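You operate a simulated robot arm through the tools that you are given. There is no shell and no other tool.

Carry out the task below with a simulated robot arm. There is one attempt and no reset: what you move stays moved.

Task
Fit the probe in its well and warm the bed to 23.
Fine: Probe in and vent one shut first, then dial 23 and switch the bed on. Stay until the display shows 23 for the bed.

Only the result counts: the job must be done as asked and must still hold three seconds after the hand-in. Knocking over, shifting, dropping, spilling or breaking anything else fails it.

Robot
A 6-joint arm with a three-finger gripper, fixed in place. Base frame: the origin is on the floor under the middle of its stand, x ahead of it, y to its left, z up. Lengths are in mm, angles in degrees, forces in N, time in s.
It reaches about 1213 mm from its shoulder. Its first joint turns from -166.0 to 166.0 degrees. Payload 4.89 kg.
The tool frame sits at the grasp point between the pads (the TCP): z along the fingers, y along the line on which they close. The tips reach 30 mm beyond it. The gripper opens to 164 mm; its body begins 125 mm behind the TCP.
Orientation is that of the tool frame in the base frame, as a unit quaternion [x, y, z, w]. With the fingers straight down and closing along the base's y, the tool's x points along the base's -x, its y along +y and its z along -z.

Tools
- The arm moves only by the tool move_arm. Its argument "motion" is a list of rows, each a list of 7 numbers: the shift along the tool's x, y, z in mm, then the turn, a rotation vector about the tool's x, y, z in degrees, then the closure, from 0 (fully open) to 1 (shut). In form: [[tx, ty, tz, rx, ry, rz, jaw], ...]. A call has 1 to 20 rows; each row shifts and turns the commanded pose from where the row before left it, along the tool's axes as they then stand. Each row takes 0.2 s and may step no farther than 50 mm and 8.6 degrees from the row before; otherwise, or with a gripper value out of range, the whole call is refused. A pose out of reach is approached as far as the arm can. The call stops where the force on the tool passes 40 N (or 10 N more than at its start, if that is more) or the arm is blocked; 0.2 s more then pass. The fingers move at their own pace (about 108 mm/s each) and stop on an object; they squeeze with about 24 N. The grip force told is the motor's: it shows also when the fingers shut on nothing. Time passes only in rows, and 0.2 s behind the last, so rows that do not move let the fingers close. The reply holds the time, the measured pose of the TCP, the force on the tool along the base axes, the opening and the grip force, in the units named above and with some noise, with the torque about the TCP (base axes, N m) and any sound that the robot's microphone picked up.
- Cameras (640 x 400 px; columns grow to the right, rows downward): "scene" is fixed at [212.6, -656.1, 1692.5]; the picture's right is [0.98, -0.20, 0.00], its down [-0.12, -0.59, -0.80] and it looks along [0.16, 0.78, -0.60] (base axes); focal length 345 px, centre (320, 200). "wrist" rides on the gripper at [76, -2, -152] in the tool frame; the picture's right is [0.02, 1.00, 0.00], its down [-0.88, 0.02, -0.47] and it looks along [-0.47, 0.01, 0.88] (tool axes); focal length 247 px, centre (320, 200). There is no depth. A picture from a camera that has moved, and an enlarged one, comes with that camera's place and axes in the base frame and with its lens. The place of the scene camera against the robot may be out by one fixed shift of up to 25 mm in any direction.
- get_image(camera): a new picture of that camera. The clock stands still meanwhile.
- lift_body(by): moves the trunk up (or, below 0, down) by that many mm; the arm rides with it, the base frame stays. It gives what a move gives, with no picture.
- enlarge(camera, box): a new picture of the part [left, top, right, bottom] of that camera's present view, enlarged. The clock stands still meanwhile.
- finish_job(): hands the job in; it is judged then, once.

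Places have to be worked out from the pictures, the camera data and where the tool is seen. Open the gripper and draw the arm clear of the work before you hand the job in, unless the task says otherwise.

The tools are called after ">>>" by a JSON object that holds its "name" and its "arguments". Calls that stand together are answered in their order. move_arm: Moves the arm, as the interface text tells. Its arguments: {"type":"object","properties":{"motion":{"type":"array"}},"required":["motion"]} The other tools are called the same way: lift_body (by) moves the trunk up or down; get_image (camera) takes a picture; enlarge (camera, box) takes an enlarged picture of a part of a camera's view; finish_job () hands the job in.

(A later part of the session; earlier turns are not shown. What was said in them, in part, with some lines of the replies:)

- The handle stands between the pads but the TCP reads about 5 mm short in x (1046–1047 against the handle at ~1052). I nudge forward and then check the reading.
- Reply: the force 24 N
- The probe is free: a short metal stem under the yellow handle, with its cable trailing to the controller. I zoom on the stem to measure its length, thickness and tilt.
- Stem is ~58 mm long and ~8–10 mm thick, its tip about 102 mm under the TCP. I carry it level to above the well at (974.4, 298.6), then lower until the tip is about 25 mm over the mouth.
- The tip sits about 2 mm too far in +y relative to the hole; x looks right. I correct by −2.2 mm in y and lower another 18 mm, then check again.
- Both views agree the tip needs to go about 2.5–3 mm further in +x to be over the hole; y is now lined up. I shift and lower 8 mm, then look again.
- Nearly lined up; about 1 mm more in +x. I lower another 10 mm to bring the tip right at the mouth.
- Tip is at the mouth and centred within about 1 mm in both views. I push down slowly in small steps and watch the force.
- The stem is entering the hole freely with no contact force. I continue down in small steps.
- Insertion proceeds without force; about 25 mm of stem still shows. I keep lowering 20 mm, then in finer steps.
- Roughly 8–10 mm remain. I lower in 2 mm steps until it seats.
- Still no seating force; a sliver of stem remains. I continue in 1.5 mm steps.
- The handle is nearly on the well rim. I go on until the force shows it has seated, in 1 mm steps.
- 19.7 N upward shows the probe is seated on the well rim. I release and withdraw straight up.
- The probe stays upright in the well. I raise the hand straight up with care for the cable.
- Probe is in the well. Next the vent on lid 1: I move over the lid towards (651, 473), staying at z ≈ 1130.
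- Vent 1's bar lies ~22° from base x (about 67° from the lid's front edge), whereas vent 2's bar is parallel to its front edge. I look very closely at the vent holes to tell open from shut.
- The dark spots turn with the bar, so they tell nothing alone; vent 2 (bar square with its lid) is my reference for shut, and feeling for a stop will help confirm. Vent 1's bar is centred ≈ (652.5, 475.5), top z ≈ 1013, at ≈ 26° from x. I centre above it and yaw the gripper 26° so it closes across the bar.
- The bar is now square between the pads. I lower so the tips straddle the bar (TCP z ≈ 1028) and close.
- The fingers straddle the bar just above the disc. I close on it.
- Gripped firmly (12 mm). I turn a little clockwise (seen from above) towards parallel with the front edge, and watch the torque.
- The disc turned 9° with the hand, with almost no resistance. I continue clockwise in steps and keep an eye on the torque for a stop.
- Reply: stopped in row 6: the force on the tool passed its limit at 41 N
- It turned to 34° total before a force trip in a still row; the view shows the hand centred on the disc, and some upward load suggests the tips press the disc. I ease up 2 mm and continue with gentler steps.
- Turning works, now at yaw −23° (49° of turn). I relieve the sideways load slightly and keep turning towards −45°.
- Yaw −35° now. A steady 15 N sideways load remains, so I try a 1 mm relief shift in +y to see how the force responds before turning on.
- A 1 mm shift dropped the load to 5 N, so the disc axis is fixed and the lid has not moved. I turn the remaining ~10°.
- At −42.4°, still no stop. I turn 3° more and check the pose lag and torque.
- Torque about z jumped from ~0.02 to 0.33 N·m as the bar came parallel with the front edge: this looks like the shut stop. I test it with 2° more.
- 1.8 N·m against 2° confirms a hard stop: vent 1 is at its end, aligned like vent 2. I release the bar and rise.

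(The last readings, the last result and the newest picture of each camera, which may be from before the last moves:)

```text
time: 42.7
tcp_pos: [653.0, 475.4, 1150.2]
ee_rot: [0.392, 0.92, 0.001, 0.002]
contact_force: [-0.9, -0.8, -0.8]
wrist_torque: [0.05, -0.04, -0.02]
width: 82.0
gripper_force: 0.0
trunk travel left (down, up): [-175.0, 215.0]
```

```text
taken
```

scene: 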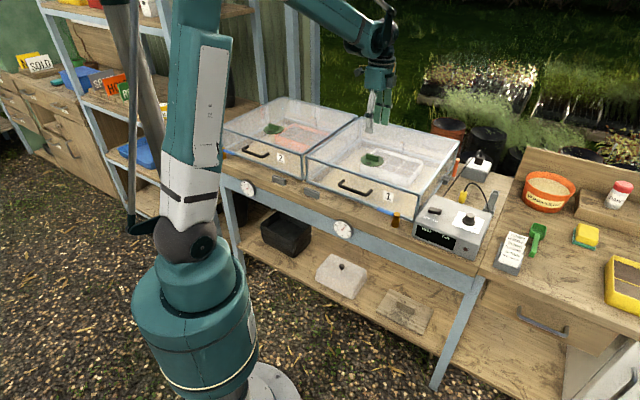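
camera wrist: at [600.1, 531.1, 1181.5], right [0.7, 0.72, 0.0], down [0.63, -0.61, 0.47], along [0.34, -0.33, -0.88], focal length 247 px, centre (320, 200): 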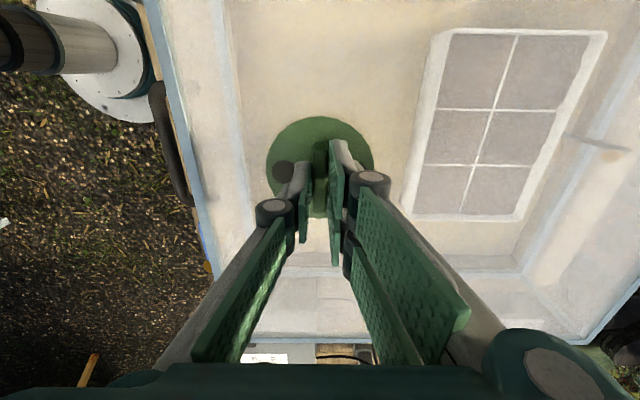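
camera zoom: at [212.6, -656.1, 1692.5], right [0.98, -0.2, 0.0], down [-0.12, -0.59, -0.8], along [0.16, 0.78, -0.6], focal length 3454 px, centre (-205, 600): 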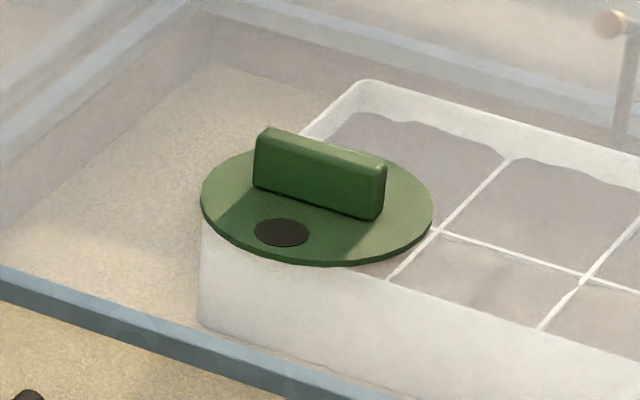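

Vent 1 now matches vent 2 and is at its stop. Next I go over the controller (keeping this bench-aligned yaw) to view the dial and switch.

>>> {"name": "move_arm", "arguments": {"motion": [[-41, -9.4, 0, 0, 0, -1.2, 0.5], [-41, -9.4, 0, 0, 0, 0, 0.5], [-41, -9.4, 0, 0, 0, 0, 0.5], [-41, -9.4, 3, 0, 0, 0, 0.5], [-41, -9.4, 3, 0, 0, 0, 0.5], [-41, -9.4, 4, 0, 0, 0, 0.5], [-41, -9.4, 5, 0, 0, 0, 0.5], [-41, -9.4, 5, 0, 0, 0, 0.5], [-41, -9.4, 5, 0, 0, 0, 0.5], [0, 0, 0, 0, 0, 0, 0.5]]}}

>>> {"name": "get_image", "arguments": {"camera": "wrist"}}

>>> {"name": "enlarge", "arguments": {"camera": "scene", "box": [400, 180, 500, 270]}}

```text
time: 44.9
tcp_pos: [854.5, 154.3, 1124.8]
ee_rot: [0.384, 0.923, 0.002, 0.0]
contact_force: [0.1, -0.2, -0.3]
wrist_torque: [0.05, 0.07, 0.04]
width: 82.2
gripper_force: 0.1
trunk travel left (down, up): [-175.0, 215.0]
```

```text
taken
camera wrist: at [800.1, 208.3, 1276.3], right [0.69, 0.72, 0.0], down [0.63, -0.61, 0.47], along [0.34, -0.33, -0.88], focal length 247 px, centre (320, 200)
```

wrist: 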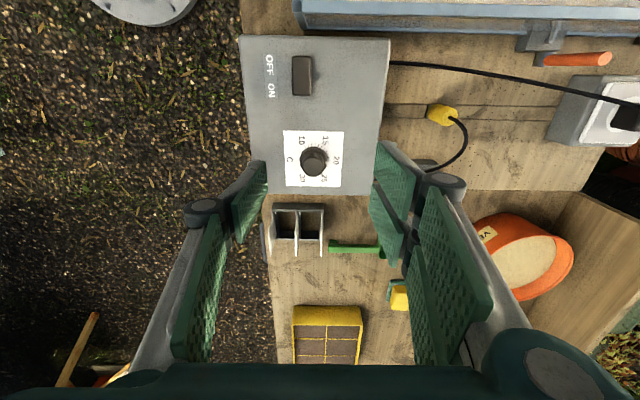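

```text
4.44 times, centred on (450, 225) of scene
camera zoom: at [212.6, -656.1, 1692.5], right [0.98, -0.2, 0.0], down [-0.12, -0.59, -0.8], along [0.16, 0.78, -0.6], focal length 1535 px, centre (-258, 89)
```

zoom: 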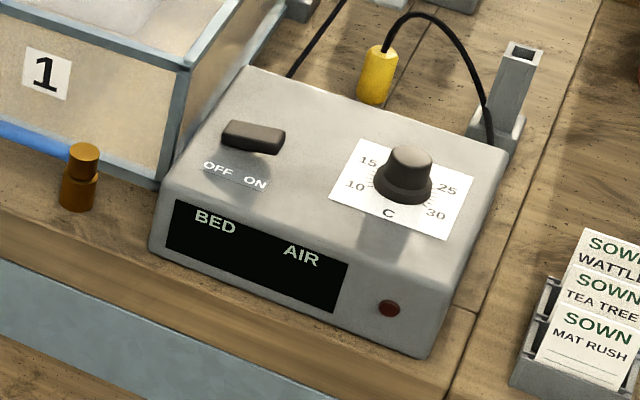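

>>> {"name": "enlarge", "arguments": {"camera": "wrist", "box": [270, 120, 360, 200]}}

>>> {"name": "enlarge", "arguments": {"camera": "wrist", "box": [230, 20, 400, 140]}}

```text
5.00 times, centred on (315, 160) of wrist
camera zoom: at [800.1, 208.3, 1276.3], right [0.69, 0.72, 0.0], down [0.63, -0.61, 0.47], along [0.34, -0.33, -0.88], focal length 1235 px, centre (345, 400)
```

zoom: 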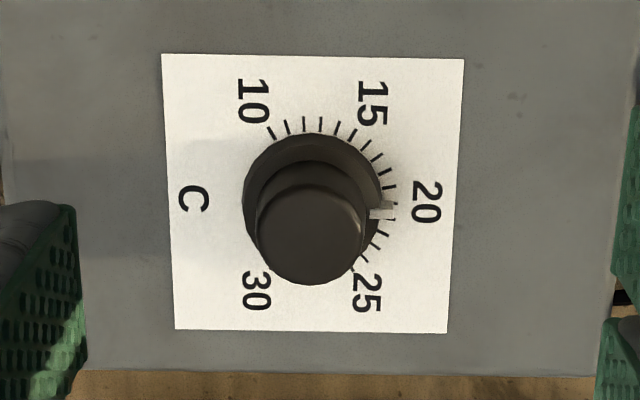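

```text
3.33 times, centred on (315, 80) of wrist
camera zoom: at [800.1, 208.3, 1276.3], right [0.69, 0.72, 0.0], down [0.63, -0.61, 0.47], along [0.34, -0.33, -0.88], focal length 823 px, centre (337, 600)
```

zoom: 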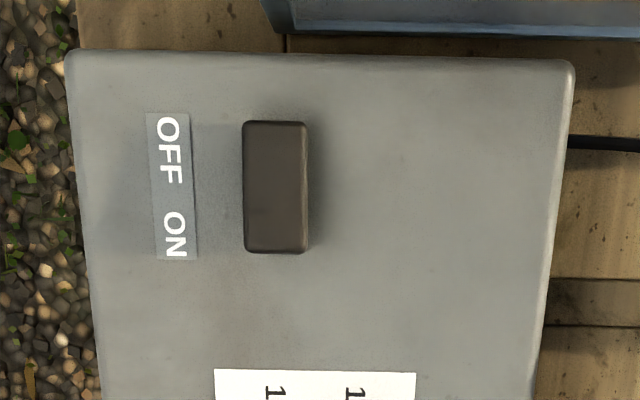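

The dial is clear: labels span 240° symmetric about 20 (12° per degree C, rising clockwise), pointer now at ≈ 20, so 23 needs about +36° clockwise. Dial centre ≈ (877, 119.5), plate z ≈ 929, knob top z ≈ 960. I centre over it, yaw back 35°, and descend for a check.

>>> {"name": "move_arm", "arguments": {"motion": [[-40.5, -8.6, 0, 0, 0, 0, 0.5], [0, 0, 10, 0, 0, -7, 0.5], [0, 0, 10, 0, 0, -7, 0.5], [0, 0, 15, 0, 0, -7, 0.5], [0, 0, 15, 0, 0, -7, 0.5], [0, 0, 15, 0, 0, -7, 0.5], [0, 0, 0, 0, 0, 0, 0.5]]}}

>>> {"name": "get_image", "arguments": {"camera": "wrist"}}

>>> {"name": "enlarge", "arguments": {"camera": "wrist", "box": [270, 100, 370, 200]}}

```text
time: 46.5
tcp_pos: [877.2, 121.0, 1060.7]
ee_rot: [0.087, 0.996, 0.0, 0.001]
contact_force: [0.2, -0.1, 0.4]
wrist_torque: [-0.01, 0.0, -0.02]
width: 81.9
gripper_force: 0.0
trunk travel left (down, up): [-175.0, 215.0]
```

```text
taken
camera wrist: at [801.6, 133.0, 1211.8], right [0.15, 0.99, 0.0], down [0.87, -0.14, 0.47], along [0.47, -0.07, -0.88], focal length 247 px, centre (320, 200)
```

wrist: 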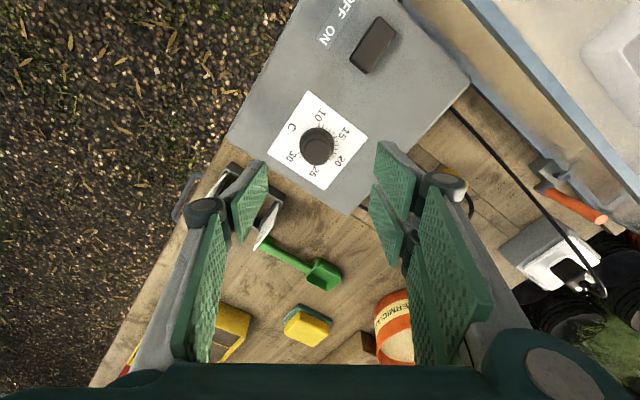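

```text
4.00 times, centred on (320, 150) of wrist
camera zoom: at [801.6, 133.0, 1211.8], right [0.15, 0.99, 0.0], down [0.87, -0.14, 0.47], along [0.47, -0.07, -0.88], focal length 988 px, centre (320, 400)
```

zoom: 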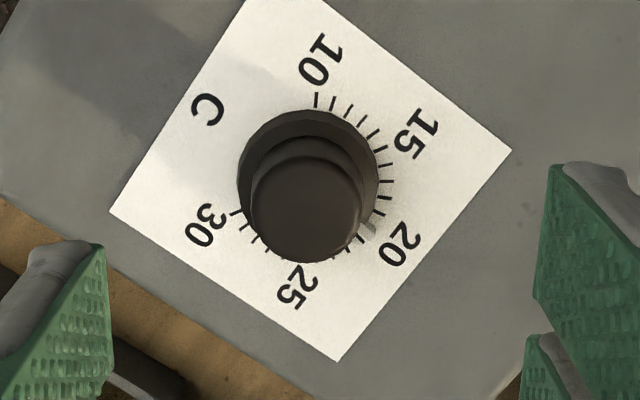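

Refined dial centre is (877.4, 118); I shift ~2.7 mm and descend to TCP z ≈ 973 around the knob, fingers still open.

>>> {"name": "move_arm", "arguments": {"motion": [[-0.4, -2.6, 20, 0, 0, 0, 0.55], [0, 0, 25, 0, 0, 0, 0.6], [0, 0, 25, 0, 0, 0, 0.6], [0, 0, 17, 0, 0, 0, 0.6], [0, 0, 0, 0, 0, 0, 0.6]]}}

>>> {"name": "enlarge", "arguments": {"camera": "wrist", "box": [260, 100, 380, 220]}}

>>> {"name": "enlarge", "arguments": {"camera": "scene", "box": [420, 160, 500, 250]}}

```text
time: 47.7
tcp_pos: [875.9, 117.7, 972.4]
ee_rot: [0.088, 0.996, 0.001, 0.0]
contact_force: [0.9, 0.3, 0.6]
wrist_torque: [0.03, 0.03, -0.02]
width: 65.6
gripper_force: 0.1
trunk travel left (down, up): [-175.0, 215.0]
```

```text
3.33 times, centred on (320, 160) of wrist
camera zoom: at [801.2, 130.0, 1124.0], right [0.15, 0.99, 0.0], down [0.87, -0.14, 0.47], along [0.47, -0.07, -0.88], focal length 823 px, centre (320, 333)
```

zoom: 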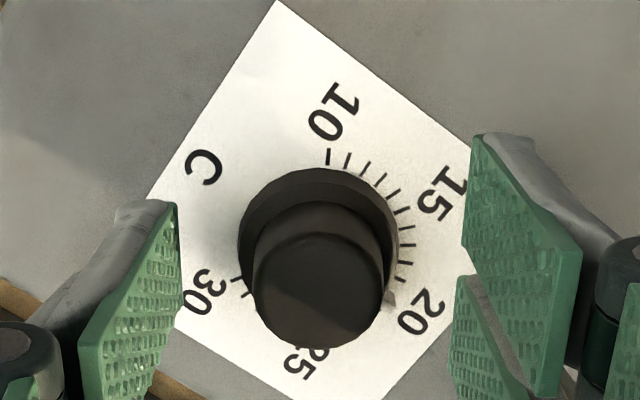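

```text
4.44 times, centred on (460, 205) of scene
camera zoom: at [212.6, -656.1, 1692.5], right [0.98, -0.2, 0.0], down [-0.12, -0.59, -0.8], along [0.16, 0.78, -0.6], focal length 1535 px, centre (-302, 178)
```

zoom: 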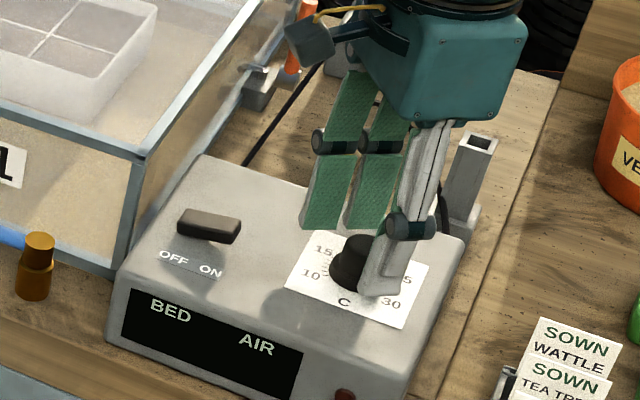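

The knob is centred between the pads. I close on it.

>>> {"name": "move_arm", "arguments": {"motion": [[0, 0, 0, 0, 0, 0, 0.75], [0, 0, 0, 0, 0, 0, 0.85], [0, 0, 0, 0, 0, 0, 0.95], [0, 0, 0, 0, 0, 0, 1]]}}

>>> {"name": "enlarge", "arguments": {"camera": "wrist", "box": [260, 100, 380, 220]}}

>>> {"name": "enlarge", "arguments": {"camera": "scene", "box": [440, 190, 490, 240]}}

```text
time: 48.7
tcp_pos: [877.4, 117.1, 971.0]
ee_rot: [0.088, 0.996, 0.001, 0.0]
contact_force: [-1.5, -3.4, -5.0]
wrist_torque: [-0.14, 0.0, -0.03]
width: 30.1
gripper_force: 44.9
trunk travel left (down, up): [-175.0, 215.0]
```

```text
3.33 times, centred on (320, 160) of wrist
camera zoom: at [801.0, 129.7, 1124.2], right [0.15, 0.99, 0.0], down [0.87, -0.14, 0.47], along [0.47, -0.07, -0.88], focal length 823 px, centre (320, 333)
```

zoom: 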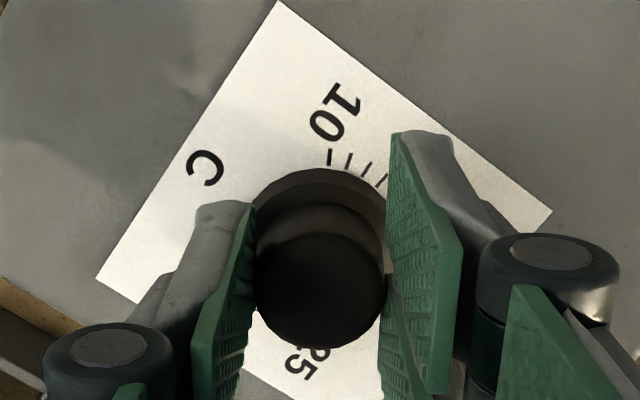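

```text
8.00 times, centred on (465, 215) of scene
camera zoom: at [212.6, -656.1, 1692.5], right [0.98, -0.2, 0.0], down [-0.12, -0.59, -0.8], along [0.16, 0.78, -0.6], focal length 2764 px, centre (-840, 80)
```

zoom: 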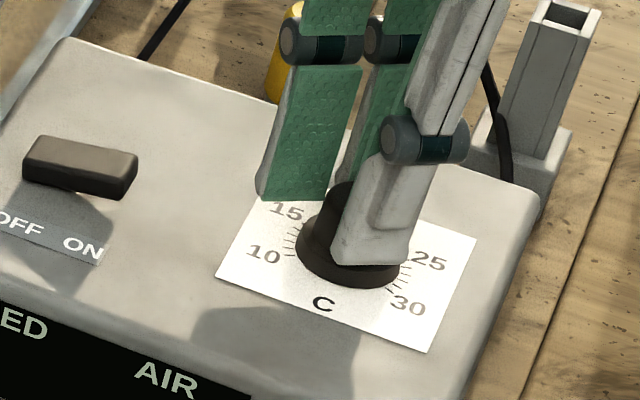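

Gripped at 30 mm. I turn the knob 36° clockwise in 4° steps.

>>> {"name": "move_arm", "arguments": {"motion": [[0, 0, 0, 0, 0, 4, 1], [0, 0, 0, 0, 0, 4, 1], [0, 0, 0, 0, 0, 4, 1], [0, 0, 0, 0, 0, 0, 1]]}}

>>> {"name": "enlarge", "arguments": {"camera": "wrist", "box": [260, 100, 380, 220]}}

```text
time: 49.7
tcp_pos: [876.8, 117.9, 972.2]
ee_rot: [0.192, 0.981, 0.0, 0.0]
contact_force: [-12.1, 1.1, -25.6]
wrist_torque: [0.06, 0.34, 0.0]
width: 30.1
gripper_force: 44.7
trunk travel left (down, up): [-175.0, 215.0]
```

```text
3.33 times, centred on (320, 160) of wrist
camera zoom: at [805.5, 146.1, 1124.4], right [0.36, 0.93, 0.0], down [0.82, -0.32, 0.47], along [0.44, -0.17, -0.88], focal length 823 px, centre (320, 333)
```

zoom: 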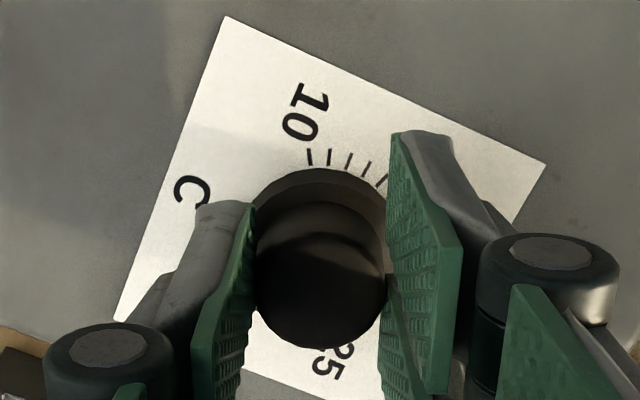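

12° turned; a load of −26 N in z and −12 N in x built up, so I ease the hand 1.5 mm down and 1 mm back in x before continuing.

>>> {"name": "move_arm", "arguments": {"motion": [[0.9, -0.3, 1.5, 0, 0, 0, 1], [0, 0, 0, 0, 0, 0, 1]]}}

```text
time: 50.3
tcp_pos: [876.8, 117.9, 973.3]
ee_rot: [0.191, 0.982, 0.001, 0.001]
contact_force: [11.5, 2.5, 10.6]
wrist_torque: [0.3, 0.42, 0.0]
width: 29.8
gripper_force: 44.9
trunk travel left (down, up): [-175.0, 215.0]
```

>>> {"name": "move_arm", "arguments": {"motion": [[-0.4, 0, -0.4, 0, 0, 4, 1], [0, 0, 0, 0, 0, 4, 1], [0, 0, 0, 0, 0, 4, 1], [0, 0, 0, 0, 0, 0, 1]]}}

>>> {"name": "enlarge", "arguments": {"camera": "wrist", "box": [260, 100, 380, 220]}}

```text
time: 51.2
tcp_pos: [876.1, 119.6, 973.1]
ee_rot: [0.293, 0.956, 0.002, 0.001]
contact_force: [-0.5, 2.7, 7.2]
wrist_torque: [0.19, 0.01, -0.02]
width: 29.9
gripper_force: 45.5
trunk travel left (down, up): [-175.0, 215.0]
stopped in row 4: the force on the tool passed its limit at 41 N (the readings are from after the stop); the commanded pose is now the measured one
```

```text
3.33 times, centred on (320, 160) of wrist
camera zoom: at [812.6, 160.9, 1124.2], right [0.54, 0.84, 0.0], down [0.74, -0.48, 0.47], along [0.4, -0.26, -0.88], focal length 823 px, centre (320, 333)
```

zoom: 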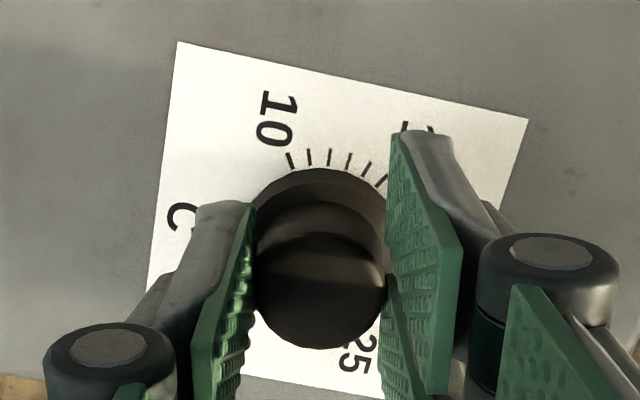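

24° turned (force trip cleared itself). I turn the remaining 12° in smaller steps.

>>> {"name": "move_arm", "arguments": {"motion": [[0, 0, 0, 0, 0, 3, 1], [0, 0, 0, 0, 0, 3, 1], [0, 0, 0, 0, 0, 0, 1]]}}

```text
time: 52.0
tcp_pos: [877.3, 119.9, 972.1]
ee_rot: [0.343, 0.939, 0.002, 0.001]
contact_force: [12.5, 10.3, 21.5]
wrist_torque: [0.34, -0.32, 0.07]
width: 30.2
gripper_force: 45.0
trunk travel left (down, up): [-175.0, 215.0]
```

>>> {"name": "move_arm", "arguments": {"motion": [[-0.1, 0.6, -0.8, 0, 0, 0, 1], [0, 0, 0, 0, 0, 3, 1], [0, 0, 0, 0, 0, 3, 1], [0, 0, 0, 0, 0, 0, 1]]}}

>>> {"name": "enlarge", "arguments": {"camera": "wrist", "box": [260, 100, 380, 220]}}

```text
time: 53.0
tcp_pos: [876.2, 120.2, 971.4]
ee_rot: [0.392, 0.92, 0.002, 0.001]
contact_force: [-0.3, 15.4, -1.1]
wrist_torque: [0.35, -0.05, 0.04]
width: 29.8
gripper_force: 44.9
trunk travel left (down, up): [-175.0, 215.0]
```

```text
3.33 times, centred on (320, 160) of wrist
camera zoom: at [823.5, 174.2, 1124.3], right [0.71, 0.71, 0.0], down [0.62, -0.62, 0.47], along [0.34, -0.33, -0.88], focal length 823 px, centre (320, 333)
```

zoom: 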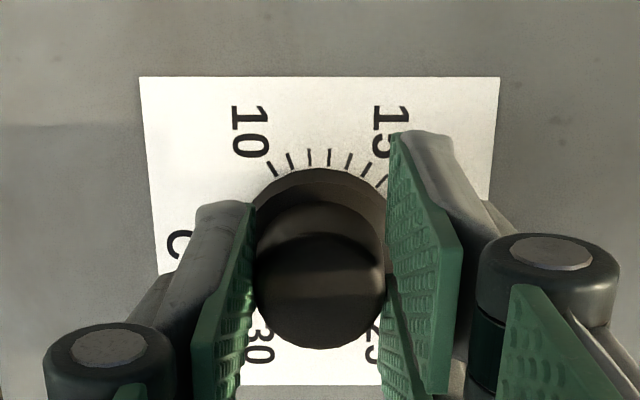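

36.1° turned. I release and rise to read the pointer.

>>> {"name": "move_arm", "arguments": {"motion": [[0, 0.3, 0, 0, 0, 0, 0.9], [0, 0, 0, 0, 0, 0, 0.75], [0, 0, 0, 0, 0, 0, 0.6], [0, 0, -20, 0, 0, 0, 0.55], [0, 0, -30, 0, 0, 0, 0.5], [0, 0, -40, 0, 0, 0, 0.5], [0, 0, 0, 0, 0, 0, 0.5]]}}

>>> {"name": "get_image", "arguments": {"camera": "wrist"}}

>>> {"name": "enlarge", "arguments": {"camera": "wrist", "box": [275, 100, 365, 180]}}

>>> {"name": "enlarge", "arguments": {"camera": "scene", "box": [440, 200, 495, 240]}}

```text
time: 54.6
tcp_pos: [876.0, 120.2, 1062.3]
ee_rot: [0.391, 0.92, 0.002, 0.0]
contact_force: [-0.8, -0.8, 0.7]
wrist_torque: [0.01, -0.07, 0.01]
width: 82.2
gripper_force: 0.1
trunk travel left (down, up): [-175.0, 215.0]
```

```text
taken
camera wrist: at [822.3, 173.8, 1214.2], right [0.71, 0.71, 0.0], down [0.62, -0.62, 0.47], along [0.34, -0.33, -0.88], focal length 247 px, centre (320, 200)
```

wrist: 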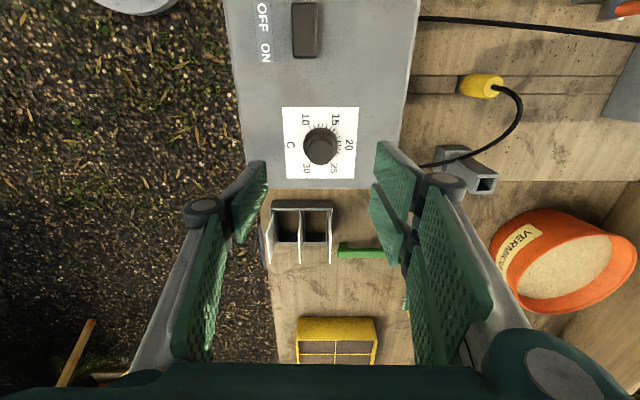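

```text
5.00 times, centred on (320, 140) of wrist
camera zoom: at [822.3, 173.8, 1214.2], right [0.71, 0.71, 0.0], down [0.62, -0.62, 0.47], along [0.34, -0.33, -0.88], focal length 1235 px, centre (320, 500)
```

zoom: 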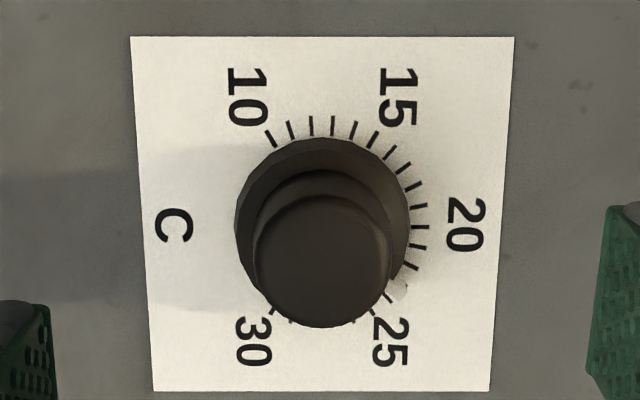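

```text
10.00 times, centred on (468, 220) of scene
camera zoom: at [212.6, -656.1, 1692.5], right [0.98, -0.2, 0.0], down [-0.12, -0.59, -0.8], along [0.16, 0.78, -0.6], focal length 3454 px, centre (-1155, 0)
```

zoom: 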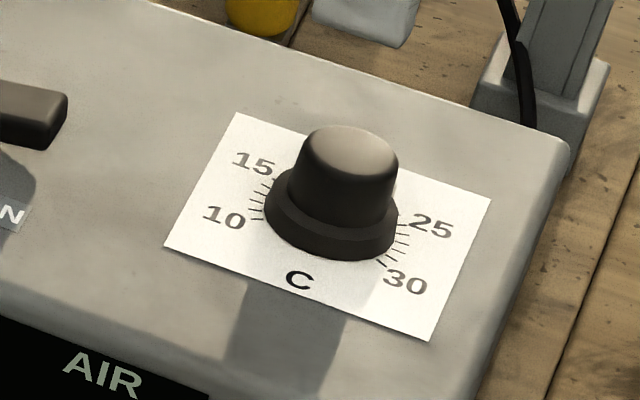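

>>> {"name": "enlarge", "arguments": {"camera": "wrist", "box": [325, 135, 350, 170]}}

>>> {"name": "enlarge", "arguments": {"camera": "wrist", "box": [220, 0, 340, 80]}}

```text
11.43 times, centred on (338, 152) of wrist
camera zoom: at [822.3, 173.8, 1214.2], right [0.71, 0.71, 0.0], down [0.62, -0.62, 0.47], along [0.34, -0.33, -0.88], focal length 2823 px, centre (120, 743)
```

zoom: 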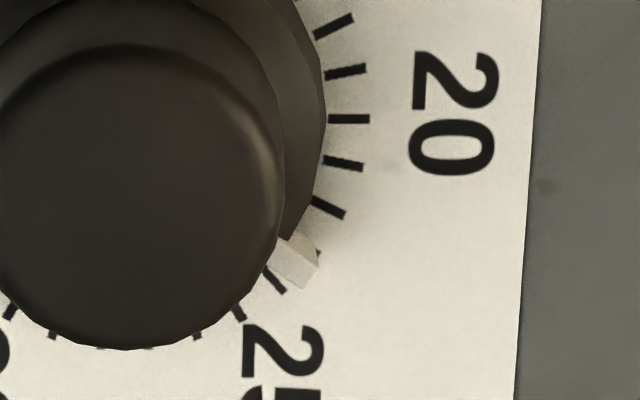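

```text
5.00 times, centred on (280, 40) of wrist
camera zoom: at [822.3, 173.8, 1214.2], right [0.71, 0.71, 0.0], down [0.62, -0.62, 0.47], along [0.34, -0.33, -0.88], focal length 1235 px, centre (520, 1000)
```

zoom: 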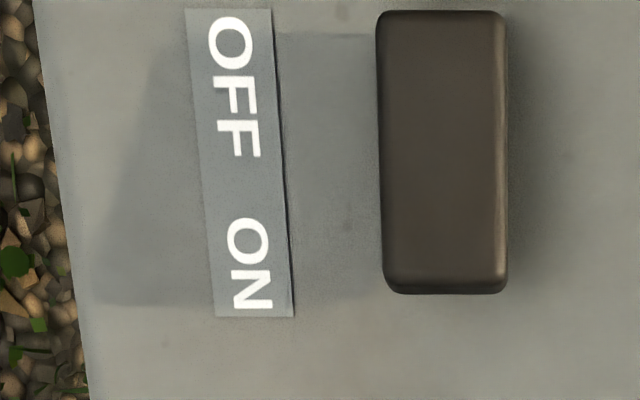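

Pointer covers the 23 tick (20–22 and 24–25 are visible on either side), so the dial is at 23. The switch is a rocker ~47×24 mm centred (789, 186), its ON end towards the dial at ≈ (805, 169). I close the fingers, turn to yaw +45° so the finger row lies across the rocker, and go above its ON half.

>>> {"name": "move_arm", "arguments": {"motion": [[44, -8.3, 0, 0, 0, 0, 0.6], [44, -8.3, 0, 0, 0, 0, 0.8], [0, 0, 0, 0, 0, -8.3, 1], [0, 0, 0, 0, 0, -8.3, 1], [0, 0, 0, 0, 0, -8.3, 1], [0, 0, 0, 0, 0, -8.3, 1], [0, 0, 0, 0, 0, -8.3, 1], [0, 0, 0, 0, 0, -8.3, 1], [0, 0, 0, 0, 0, -8.3, 1], [0, 0, 0, 0, 0, -8.3, 1], [0, 0, 0, 0, 0, -8.3, 1], [0, 0, 0, 0, 0, -8.3, 1], [0, 0, 0, 0, 0, -8.0, 1], [0, 0, 20, 0, 0, 0, 1], [0, 0, 0, 0, 0, 0, 1]]}}

>>> {"name": "get_image", "arguments": {"camera": "wrist"}}

>>> {"name": "enlarge", "arguments": {"camera": "wrist", "box": [250, 80, 390, 220]}}

>>> {"name": "enlarge", "arguments": {"camera": "scene", "box": [400, 150, 500, 260]}}

```text
time: 57.8
tcp_pos: [803.6, 170.7, 1042.5]
ee_rot: [-0.381, 0.924, 0.0, 0.002]
contact_force: [-0.9, -0.2, 0.6]
wrist_torque: [0.0, -0.03, 0.01]
width: 0.1
gripper_force: 23.9
trunk travel left (down, up): [-175.0, 215.0]
```

```text
taken
camera wrist: at [751.4, 116.2, 1193.9], right [-0.72, 0.69, 0.0], down [0.61, 0.63, 0.48], along [0.33, 0.34, -0.88], focal length 247 px, centre (320, 200)
```

wrist: 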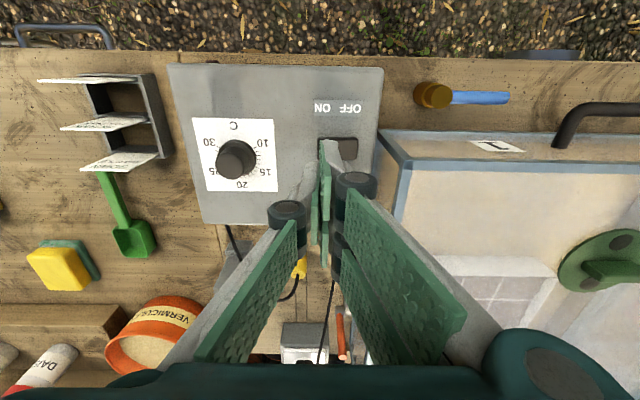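

```text
2.86 times, centred on (320, 150) of wrist
camera zoom: at [751.4, 116.2, 1193.9], right [-0.72, 0.69, 0.0], down [0.61, 0.63, 0.48], along [0.33, 0.34, -0.88], focal length 706 px, centre (320, 343)
```

zoom: 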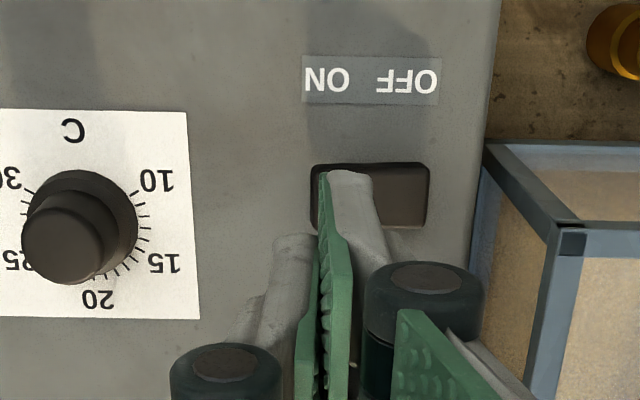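

```text
3.64 times, centred on (450, 205) of scene
camera zoom: at [212.6, -656.1, 1692.5], right [0.98, -0.2, 0.0], down [-0.12, -0.59, -0.8], along [0.16, 0.78, -0.6], focal length 1256 px, centre (-153, 182)
```

zoom: 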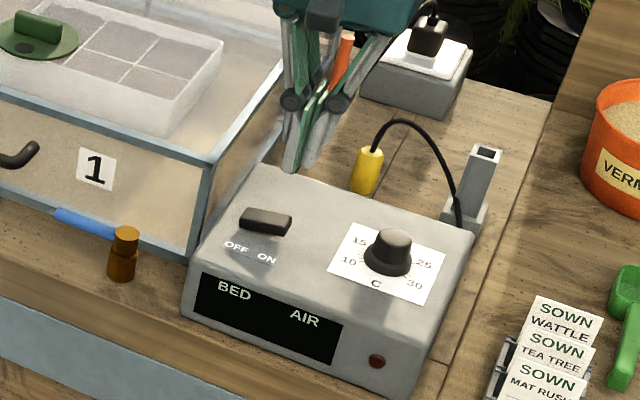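

The finger pair hangs right over the rocker's ON half. I descend to about 15 mm above it, then check.

>>> {"name": "move_arm", "arguments": {"motion": [[0, 0, 20, 0, 0, 0, 1], [0, 0, 20, 0, 0, 0, 1], [0, 0, 18, 0, 0, 0, 1], [0, 0, 0, 0, 0, 0, 1]]}}

>>> {"name": "enlarge", "arguments": {"camera": "wrist", "box": [250, 80, 390, 220]}}

>>> {"name": "enlarge", "arguments": {"camera": "scene", "box": [410, 180, 470, 240]}}

```text
time: 58.8
tcp_pos: [806.5, 170.5, 985.3]
ee_rot: [-0.382, 0.924, 0.0, 0.002]
contact_force: [0.2, -0.1, -1.5]
wrist_torque: [0.0, 0.06, -0.01]
width: 0.0
gripper_force: 23.7
trunk travel left (down, up): [-175.0, 215.0]
```

```text
2.86 times, centred on (320, 150) of wrist
camera zoom: at [752.8, 116.9, 1136.7], right [-0.72, 0.69, 0.0], down [0.61, 0.63, 0.48], along [0.33, 0.34, -0.88], focal length 706 px, centre (320, 343)
```

zoom: 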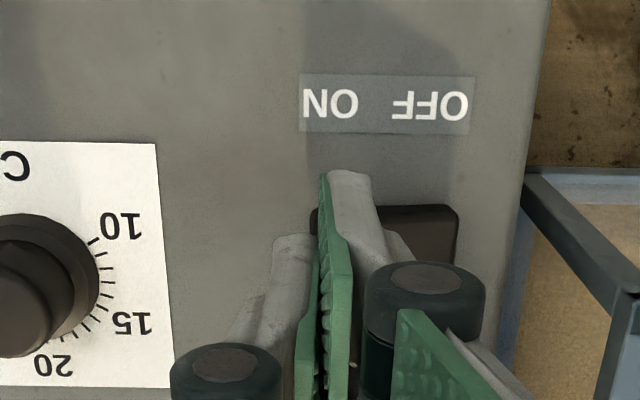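

```text
6.67 times, centred on (440, 210) of scene
camera zoom: at [212.6, -656.1, 1692.5], right [0.98, -0.2, 0.0], down [-0.12, -0.59, -0.8], along [0.16, 0.78, -0.6], focal length 2303 px, centre (-480, 133)
```

zoom: 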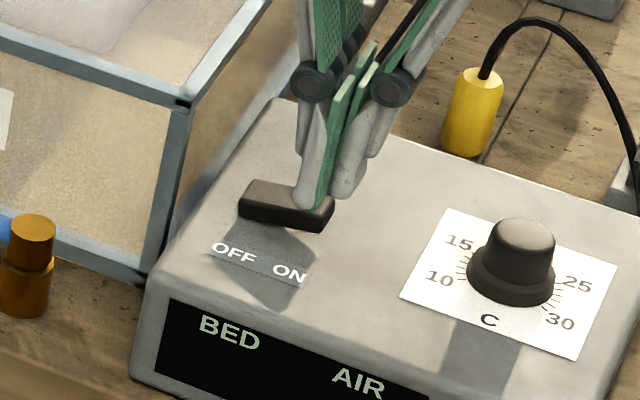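

The pair of tips is over the ON half. I descend in 3 mm steps until contact.

>>> {"name": "move_arm", "arguments": {"motion": [[0, 0, 4, 0, 0, 0, 1], [0, 0, 4, 0, 0, 0, 1], [0, 0, 3, 0, 0, 0, 1], [0, 0, 2, 0, 0, 0, 1], [0, 0, 0, 0, 0, 0, 1]]}}

>>> {"name": "enlarge", "arguments": {"camera": "scene", "box": [410, 180, 470, 240]}}

```text
time: 60.0
tcp_pos: [805.3, 172.0, 973.1]
ee_rot: [-0.382, 0.924, 0.001, 0.001]
contact_force: [-0.8, -0.6, -0.6]
wrist_torque: [0.05, 0.0, -0.02]
width: 0.1
gripper_force: 24.9
trunk travel left (down, up): [-175.0, 215.0]
```

```text
6.67 times, centred on (440, 210) of scene
camera zoom: at [212.6, -656.1, 1692.5], right [0.98, -0.2, 0.0], down [-0.12, -0.59, -0.8], along [0.16, 0.78, -0.6], focal length 2303 px, centre (-480, 133)
```

zoom: 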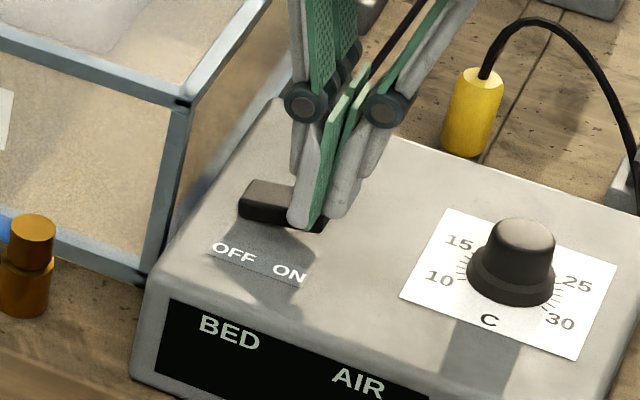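

No contact yet. I continue in 2 mm steps.

>>> {"name": "move_arm", "arguments": {"motion": [[0, 0, 2, 0, 0, 0, 1], [0, 0, 2, 0, 0, 0, 1], [0, 0, 2, 0, 0, 0, 1], [0, 0, 2, 0, 0, 0, 1], [0, 0, 0, 0, 0, 0, 1]]}}

>>> {"name": "enlarge", "arguments": {"camera": "scene", "box": [410, 180, 470, 240]}}

```text
time: 61.2
tcp_pos: [804.5, 170.5, 964.9]
ee_rot: [-0.382, 0.924, 0.001, 0.003]
contact_force: [10.8, 2.2, 37.1]
wrist_torque: [0.19, -0.07, -0.04]
width: 0.0
gripper_force: 24.0
trunk travel left (down, up): [-175.0, 215.0]
```

```text
6.67 times, centred on (440, 210) of scene
camera zoom: at [212.6, -656.1, 1692.5], right [0.98, -0.2, 0.0], down [-0.12, -0.59, -0.8], along [0.16, 0.78, -0.6], focal length 2303 px, centre (-480, 133)
```

zoom: 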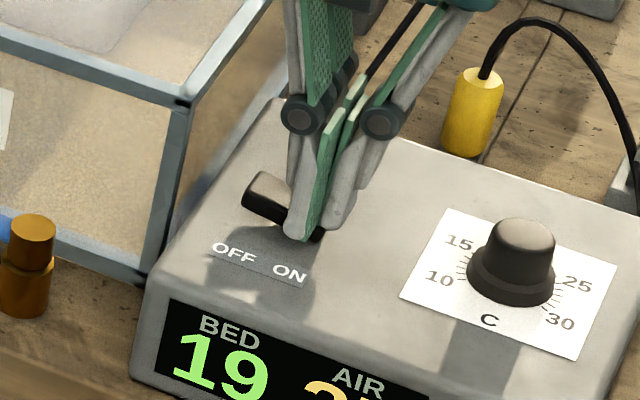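

The rocker tipped to ON and the display lit: BED 19. I withdraw upward and look at the display.

>>> {"name": "move_arm", "arguments": {"motion": [[0, 0, -5, 0, 0, 0, 1], [0, 0, -15, 0, 0, 0, 1], [0, 0, -30, 0, 0, 0, 1], [0, 0, -30, 0, 0, 0, 0.8], [0, 0, -30, 0, 0, 0, 0.6], [0, 0, 0, 0, 0, 0, 0.5]]}}

>>> {"name": "enlarge", "arguments": {"camera": "scene", "box": [400, 180, 500, 270]}}

>>> {"name": "get_image", "arguments": {"camera": "wrist"}}

```text
time: 62.6
tcp_pos: [804.0, 169.8, 1074.9]
ee_rot: [-0.382, 0.924, 0.0, 0.002]
contact_force: [-0.5, 0.1, 0.7]
wrist_torque: [-0.03, -0.03, -0.03]
width: 82.0
gripper_force: 0.0
trunk travel left (down, up): [-175.0, 215.0]
```

```text
4.44 times, centred on (450, 225) of scene
camera zoom: at [212.6, -656.1, 1692.5], right [0.98, -0.2, 0.0], down [-0.12, -0.59, -0.8], along [0.16, 0.78, -0.6], focal length 1535 px, centre (-258, 89)
```

zoom: 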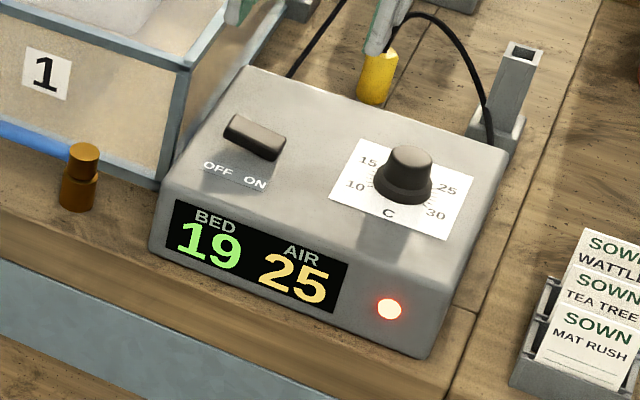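

```text
taken
camera wrist: at [751.1, 116.0, 1226.2], right [-0.72, 0.69, 0.0], down [0.61, 0.63, 0.48], along [0.33, 0.34, -0.88], focal length 247 px, centre (320, 200)
```

wrist: 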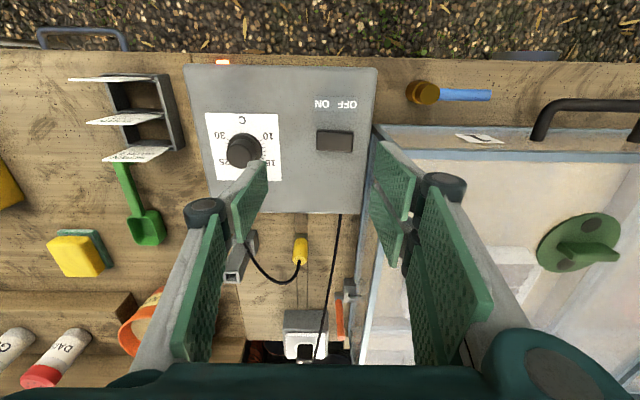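

BED 19, AIR 25, heater lamp lit. I draw the arm up and away from the work while the bed warms.

>>> {"name": "move_arm", "arguments": {"motion": [[0, 0, -40, 0, 0, 0, 0.5], [0, 0, -40, 0, 0, 0, 0.4], [0, 0, -40, 0, 0, 0, 0.2], [0, 0, -40, 0, 0, 0, 0], [39, 19, 0, 0, 0, 0, 0], [39, 19, 0, 0, 0, 0, 0], [39, 19, 0, 0, 0, 0, 0], [39, 19, 0, 0, 0, 0, 0], [39, 19, 0, 0, 0, 0, 0], [0, 0, 0, 0, 0, 0, 0]]}}

>>> {"name": "enlarge", "arguments": {"camera": "scene", "box": [400, 180, 500, 270]}}

>>> {"name": "get_image", "arguments": {"camera": "scene"}}

```text
time: 64.8
tcp_pos: [596.3, 101.7, 1235.4]
ee_rot: [-0.382, 0.924, 0.001, 0.003]
contact_force: [-0.8, 0.2, 0.6]
wrist_torque: [0.08, -0.18, 0.02]
width: 164.2
gripper_force: 0.0
trunk travel left (down, up): [-175.0, 215.0]
```

```text
4.44 times, centred on (450, 225) of scene
camera zoom: at [212.6, -656.1, 1692.5], right [0.98, -0.2, 0.0], down [-0.12, -0.59, -0.8], along [0.16, 0.78, -0.6], focal length 1535 px, centre (-258, 89)
```

zoom: 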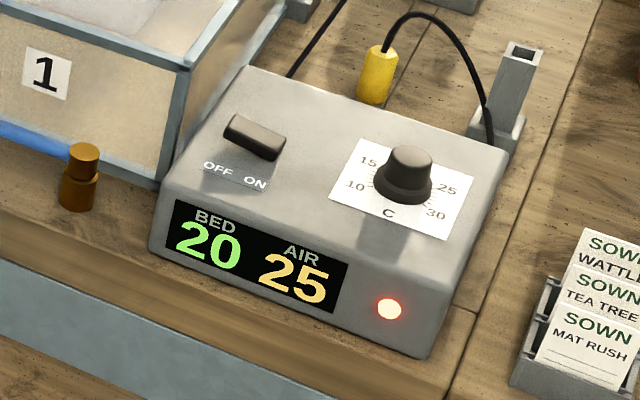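

```text
taken
```

scene: 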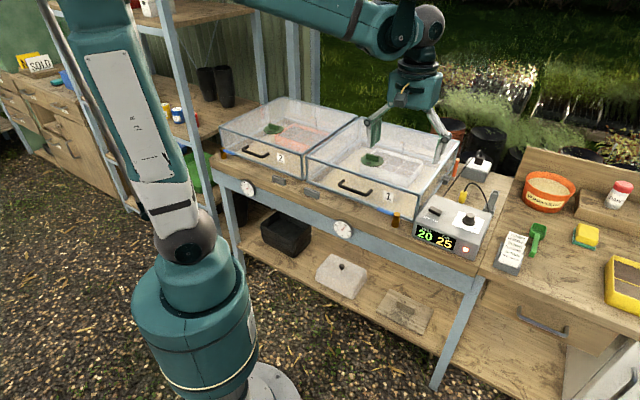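

The bed is climbing (20 now). I wait in place and watch the display.

>>> {"name": "move_arm", "arguments": {"motion": [[0, 0, 0, 0, 0, 0, 0], [0, 0, 0, 0, 0, 0, 0], [0, 0, 0, 0, 0, 0, 0], [0, 0, 0, 0, 0, 0, 0], [0, 0, 0, 0, 0, 0, 0], [0, 0, 0, 0, 0, 0, 0], [0, 0, 0, 0, 0, 0, 0], [0, 0, 0, 0, 0, 0, 0], [0, 0, 0, 0, 0, 0, 0], [0, 0, 0, 0, 0, 0, 0], [0, 0, 0, 0, 0, 0, 0], [0, 0, 0, 0, 0, 0, 0], [0, 0, 0, 0, 0, 0, 0], [0, 0, 0, 0, 0, 0, 0], [0, 0, 0, 0, 0, 0, 0], [0, 0, 0, 0, 0, 0, 0], [0, 0, 0, 0, 0, 0, 0], [0, 0, 0, 0, 0, 0, 0], [0, 0, 0, 0, 0, 0, 0], [0, 0, 0, 0, 0, 0, 0]]}}

>>> {"name": "enlarge", "arguments": {"camera": "scene", "box": [400, 180, 500, 270]}}

```text
time: 69.0
tcp_pos: [598.2, 101.2, 1235.2]
ee_rot: [-0.382, 0.924, 0.001, 0.003]
contact_force: [0.9, 0.4, -0.5]
wrist_torque: [0.0, 0.01, -0.04]
width: 163.9
gripper_force: 0.1
trunk travel left (down, up): [-175.0, 215.0]
```

```text
4.44 times, centred on (450, 225) of scene
camera zoom: at [212.6, -656.1, 1692.5], right [0.98, -0.2, 0.0], down [-0.12, -0.59, -0.8], along [0.16, 0.78, -0.6], focal length 1535 px, centre (-258, 89)
```

zoom: 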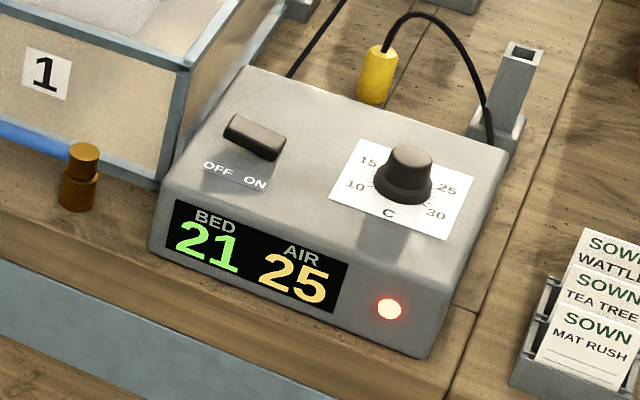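

BED reads 21 and rising. I keep waiting.

>>> {"name": "move_arm", "arguments": {"motion": [[0, 0, 0, 0, 0, 0, 0], [0, 0, 0, 0, 0, 0, 0], [0, 0, 0, 0, 0, 0, 0], [0, 0, 0, 0, 0, 0, 0], [0, 0, 0, 0, 0, 0, 0], [0, 0, 0, 0, 0, 0, 0], [0, 0, 0, 0, 0, 0, 0], [0, 0, 0, 0, 0, 0, 0], [0, 0, 0, 0, 0, 0, 0], [0, 0, 0, 0, 0, 0, 0], [0, 0, 0, 0, 0, 0, 0], [0, 0, 0, 0, 0, 0, 0], [0, 0, 0, 0, 0, 0, 0], [0, 0, 0, 0, 0, 0, 0], [0, 0, 0, 0, 0, 0, 0], [0, 0, 0, 0, 0, 0, 0], [0, 0, 0, 0, 0, 0, 0], [0, 0, 0, 0, 0, 0, 0], [0, 0, 0, 0, 0, 0, 0], [0, 0, 0, 0, 0, 0, 0]]}}

>>> {"name": "enlarge", "arguments": {"camera": "scene", "box": [400, 180, 500, 270]}}

```text
time: 73.2
tcp_pos: [597.1, 100.9, 1235.6]
ee_rot: [-0.381, 0.924, 0.001, 0.002]
contact_force: [0.3, -0.4, -0.2]
wrist_torque: [-0.02, 0.01, -0.02]
width: 164.2
gripper_force: 0.2
trunk travel left (down, up): [-175.0, 215.0]
```

```text
4.44 times, centred on (450, 225) of scene
camera zoom: at [212.6, -656.1, 1692.5], right [0.98, -0.2, 0.0], down [-0.12, -0.59, -0.8], along [0.16, 0.78, -0.6], focal length 1535 px, centre (-258, 89)
```

zoom: 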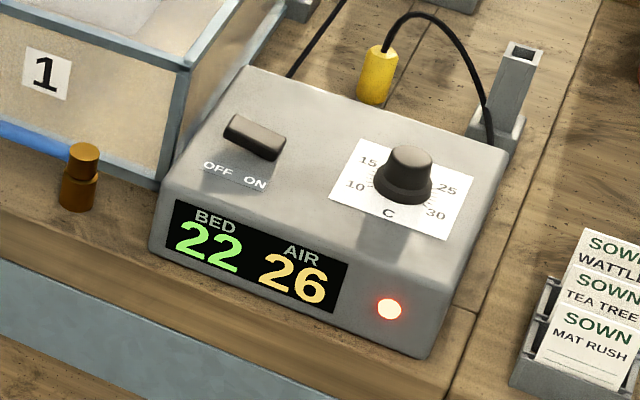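

BED 22 now, lamp still on. I wait further.

>>> {"name": "move_arm", "arguments": {"motion": [[0, 0, 0, 0, 0, 0, 0], [0, 0, 0, 0, 0, 0, 0], [0, 0, 0, 0, 0, 0, 0], [0, 0, 0, 0, 0, 0, 0], [0, 0, 0, 0, 0, 0, 0], [0, 0, 0, 0, 0, 0, 0], [0, 0, 0, 0, 0, 0, 0], [0, 0, 0, 0, 0, 0, 0], [0, 0, 0, 0, 0, 0, 0], [0, 0, 0, 0, 0, 0, 0], [0, 0, 0, 0, 0, 0, 0], [0, 0, 0, 0, 0, 0, 0], [0, 0, 0, 0, 0, 0, 0], [0, 0, 0, 0, 0, 0, 0], [0, 0, 0, 0, 0, 0, 0], [0, 0, 0, 0, 0, 0, 0], [0, 0, 0, 0, 0, 0, 0], [0, 0, 0, 0, 0, 0, 0], [0, 0, 0, 0, 0, 0, 0], [0, 0, 0, 0, 0, 0, 0]]}}

>>> {"name": "enlarge", "arguments": {"camera": "scene", "box": [400, 180, 500, 270]}}

```text
time: 77.4
tcp_pos: [596.9, 100.6, 1235.1]
ee_rot: [-0.382, 0.924, 0.0, 0.002]
contact_force: [-0.1, 0.2, 0.3]
wrist_torque: [0.01, 0.04, -0.03]
width: 164.0
gripper_force: 0.0
trunk travel left (down, up): [-175.0, 215.0]
```

```text
4.44 times, centred on (450, 225) of scene
camera zoom: at [212.6, -656.1, 1692.5], right [0.98, -0.2, 0.0], down [-0.12, -0.59, -0.8], along [0.16, 0.78, -0.6], focal length 1535 px, centre (-258, 89)
```

zoom: 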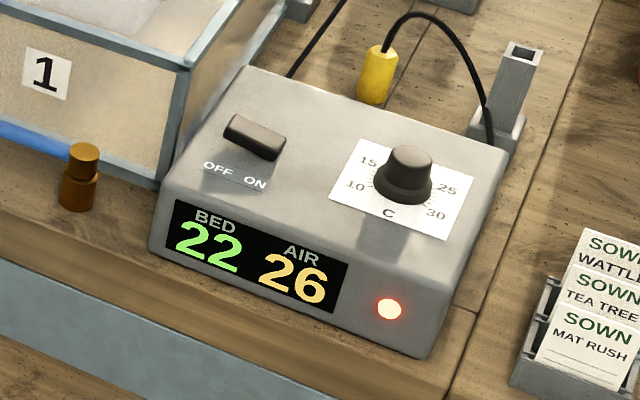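

Still 22 and heating; I keep watching.

>>> {"name": "move_arm", "arguments": {"motion": [[0, 0, 0, 0, 0, 0, 0], [0, 0, 0, 0, 0, 0, 0], [0, 0, 0, 0, 0, 0, 0], [0, 0, 0, 0, 0, 0, 0], [0, 0, 0, 0, 0, 0, 0], [0, 0, 0, 0, 0, 0, 0], [0, 0, 0, 0, 0, 0, 0], [0, 0, 0, 0, 0, 0, 0], [0, 0, 0, 0, 0, 0, 0], [0, 0, 0, 0, 0, 0, 0], [0, 0, 0, 0, 0, 0, 0], [0, 0, 0, 0, 0, 0, 0], [0, 0, 0, 0, 0, 0, 0], [0, 0, 0, 0, 0, 0, 0], [0, 0, 0, 0, 0, 0, 0], [0, 0, 0, 0, 0, 0, 0], [0, 0, 0, 0, 0, 0, 0], [0, 0, 0, 0, 0, 0, 0], [0, 0, 0, 0, 0, 0, 0], [0, 0, 0, 0, 0, 0, 0]]}}

>>> {"name": "enlarge", "arguments": {"camera": "scene", "box": [400, 180, 500, 270]}}

```text
time: 81.6
tcp_pos: [597.7, 101.6, 1235.3]
ee_rot: [-0.382, 0.924, 0.001, 0.002]
contact_force: [0.9, 0.2, 0.0]
wrist_torque: [0.0, -0.01, 0.0]
width: 163.8
gripper_force: 0.0
trunk travel left (down, up): [-175.0, 215.0]
```

```text
4.44 times, centred on (450, 225) of scene
camera zoom: at [212.6, -656.1, 1692.5], right [0.98, -0.2, 0.0], down [-0.12, -0.59, -0.8], along [0.16, 0.78, -0.6], focal length 1535 px, centre (-258, 89)
```

zoom: 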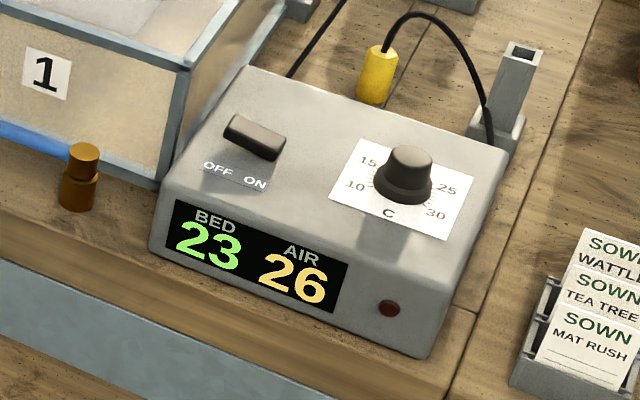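

BED shows 23 and the heater lamp has gone out, so the thermostat is satisfied at its set point. I wait a few seconds more to see that it holds, and check the vent, probe and surroundings.

>>> {"name": "move_arm", "arguments": {"motion": [[0, 0, 0, 0, 0, 0, 0], [0, 0, 0, 0, 0, 0, 0], [0, 0, 0, 0, 0, 0, 0], [0, 0, 0, 0, 0, 0, 0], [0, 0, 0, 0, 0, 0, 0], [0, 0, 0, 0, 0, 0, 0], [0, 0, 0, 0, 0, 0, 0], [0, 0, 0, 0, 0, 0, 0], [0, 0, 0, 0, 0, 0, 0], [0, 0, 0, 0, 0, 0, 0], [0, 0, 0, 0, 0, 0, 0], [0, 0, 0, 0, 0, 0, 0], [0, 0, 0, 0, 0, 0, 0], [0, 0, 0, 0, 0, 0, 0], [0, 0, 0, 0, 0, 0, 0], [0, 0, 0, 0, 0, 0, 0]]}}

>>> {"name": "enlarge", "arguments": {"camera": "scene", "box": [400, 180, 500, 270]}}

>>> {"name": "enlarge", "arguments": {"camera": "scene", "box": [210, 80, 460, 240]}}

>>> {"name": "get_image", "arguments": {"camera": "scene"}}

>>> {"name": "get_image", "arguments": {"camera": "wrist"}}

```text
time: 85.0
tcp_pos: [597.6, 102.0, 1234.6]
ee_rot: [-0.382, 0.924, 0.001, 0.002]
contact_force: [-1.1, -0.2, 1.1]
wrist_torque: [0.01, 0.02, -0.01]
width: 163.9
gripper_force: 0.0
trunk travel left (down, up): [-175.0, 215.0]
```

```text
4.44 times, centred on (450, 225) of scene
camera zoom: at [212.6, -656.1, 1692.5], right [0.98, -0.2, 0.0], down [-0.12, -0.59, -0.8], along [0.16, 0.78, -0.6], focal length 1535 px, centre (-258, 89)
```

zoom: 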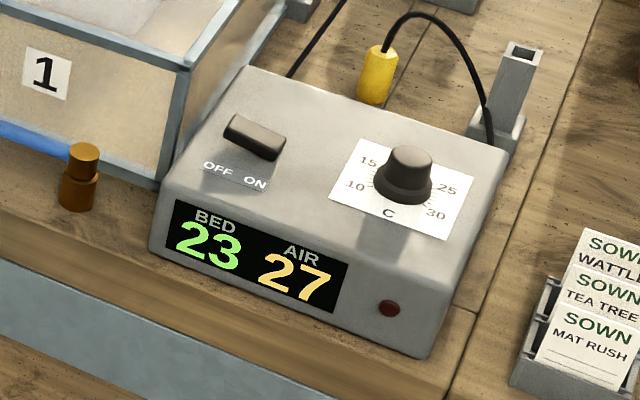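

```text
2.50 times, centred on (335, 160) of scene
camera zoom: at [212.6, -656.1, 1692.5], right [0.98, -0.2, 0.0], down [-0.12, -0.59, -0.8], along [0.16, 0.78, -0.6], focal length 864 px, centre (282, 300)
```

zoom: 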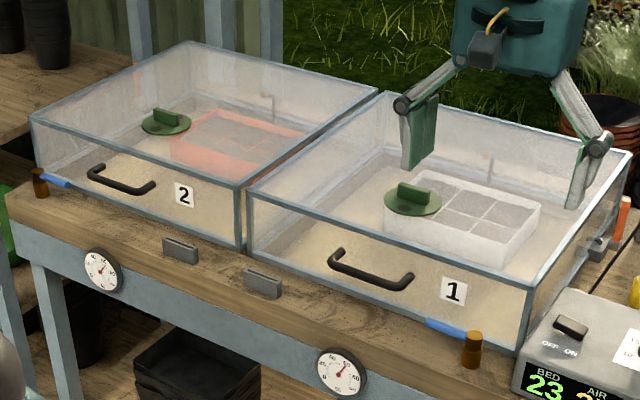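

```text
taken
```

scene: 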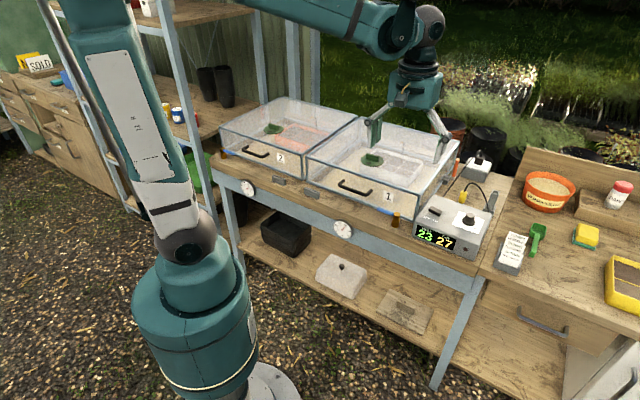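

```text
taken
camera wrist: at [545.5, 46.7, 1386.8], right [-0.72, 0.69, 0.0], down [0.61, 0.63, 0.48], along [0.33, 0.34, -0.88], focal length 247 px, centre (320, 200)
```

wrist: 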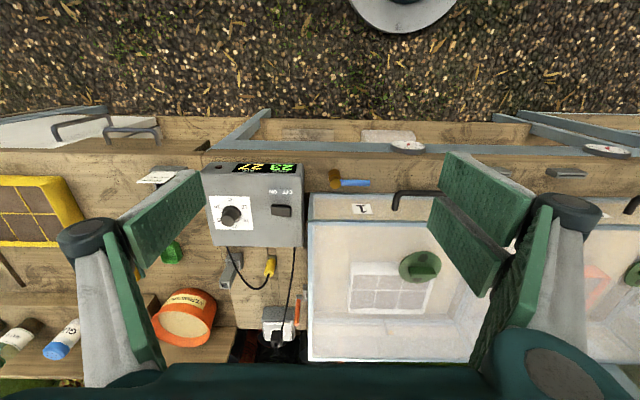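

BED holds at 23 with the lamp out. Vent 1 sits in line like vent 2, the probe stands in its well, the dial is at 23 and the switch is on. Nothing else has moved, and the open gripper is well clear. I hand the job in.

>>> {"name": "finish_job", "arguments": {}}

```text
The job is handed in.
```

The job is handed in. The probe is in its well, vent one is shut, the dial is at 23 and the bed is switched on. The display reached 23 for the bed, and it still read 23 a few seconds later with the heater lamp out.

- **Order:** I fitted the probe and shut vent one first, then set the dial, then pressed the switch, as the task asked.
- **Vent:** nothing on the lid marks open or shut. I turned vent one about 70° until it hit a hard stop, which lines its bar up with the lid's front edge, the same as vent two. I took that stop to be shut; the air reading rising from 25 to 27 fits, but I couldn't confirm it directly.
- **Dial:** the pointer covers the 23 mark, to within about 0.2 of a degree.
- **Surroundings:** the last pictures show nothing else moved. I left the gripper open and the arm clear of the bench.
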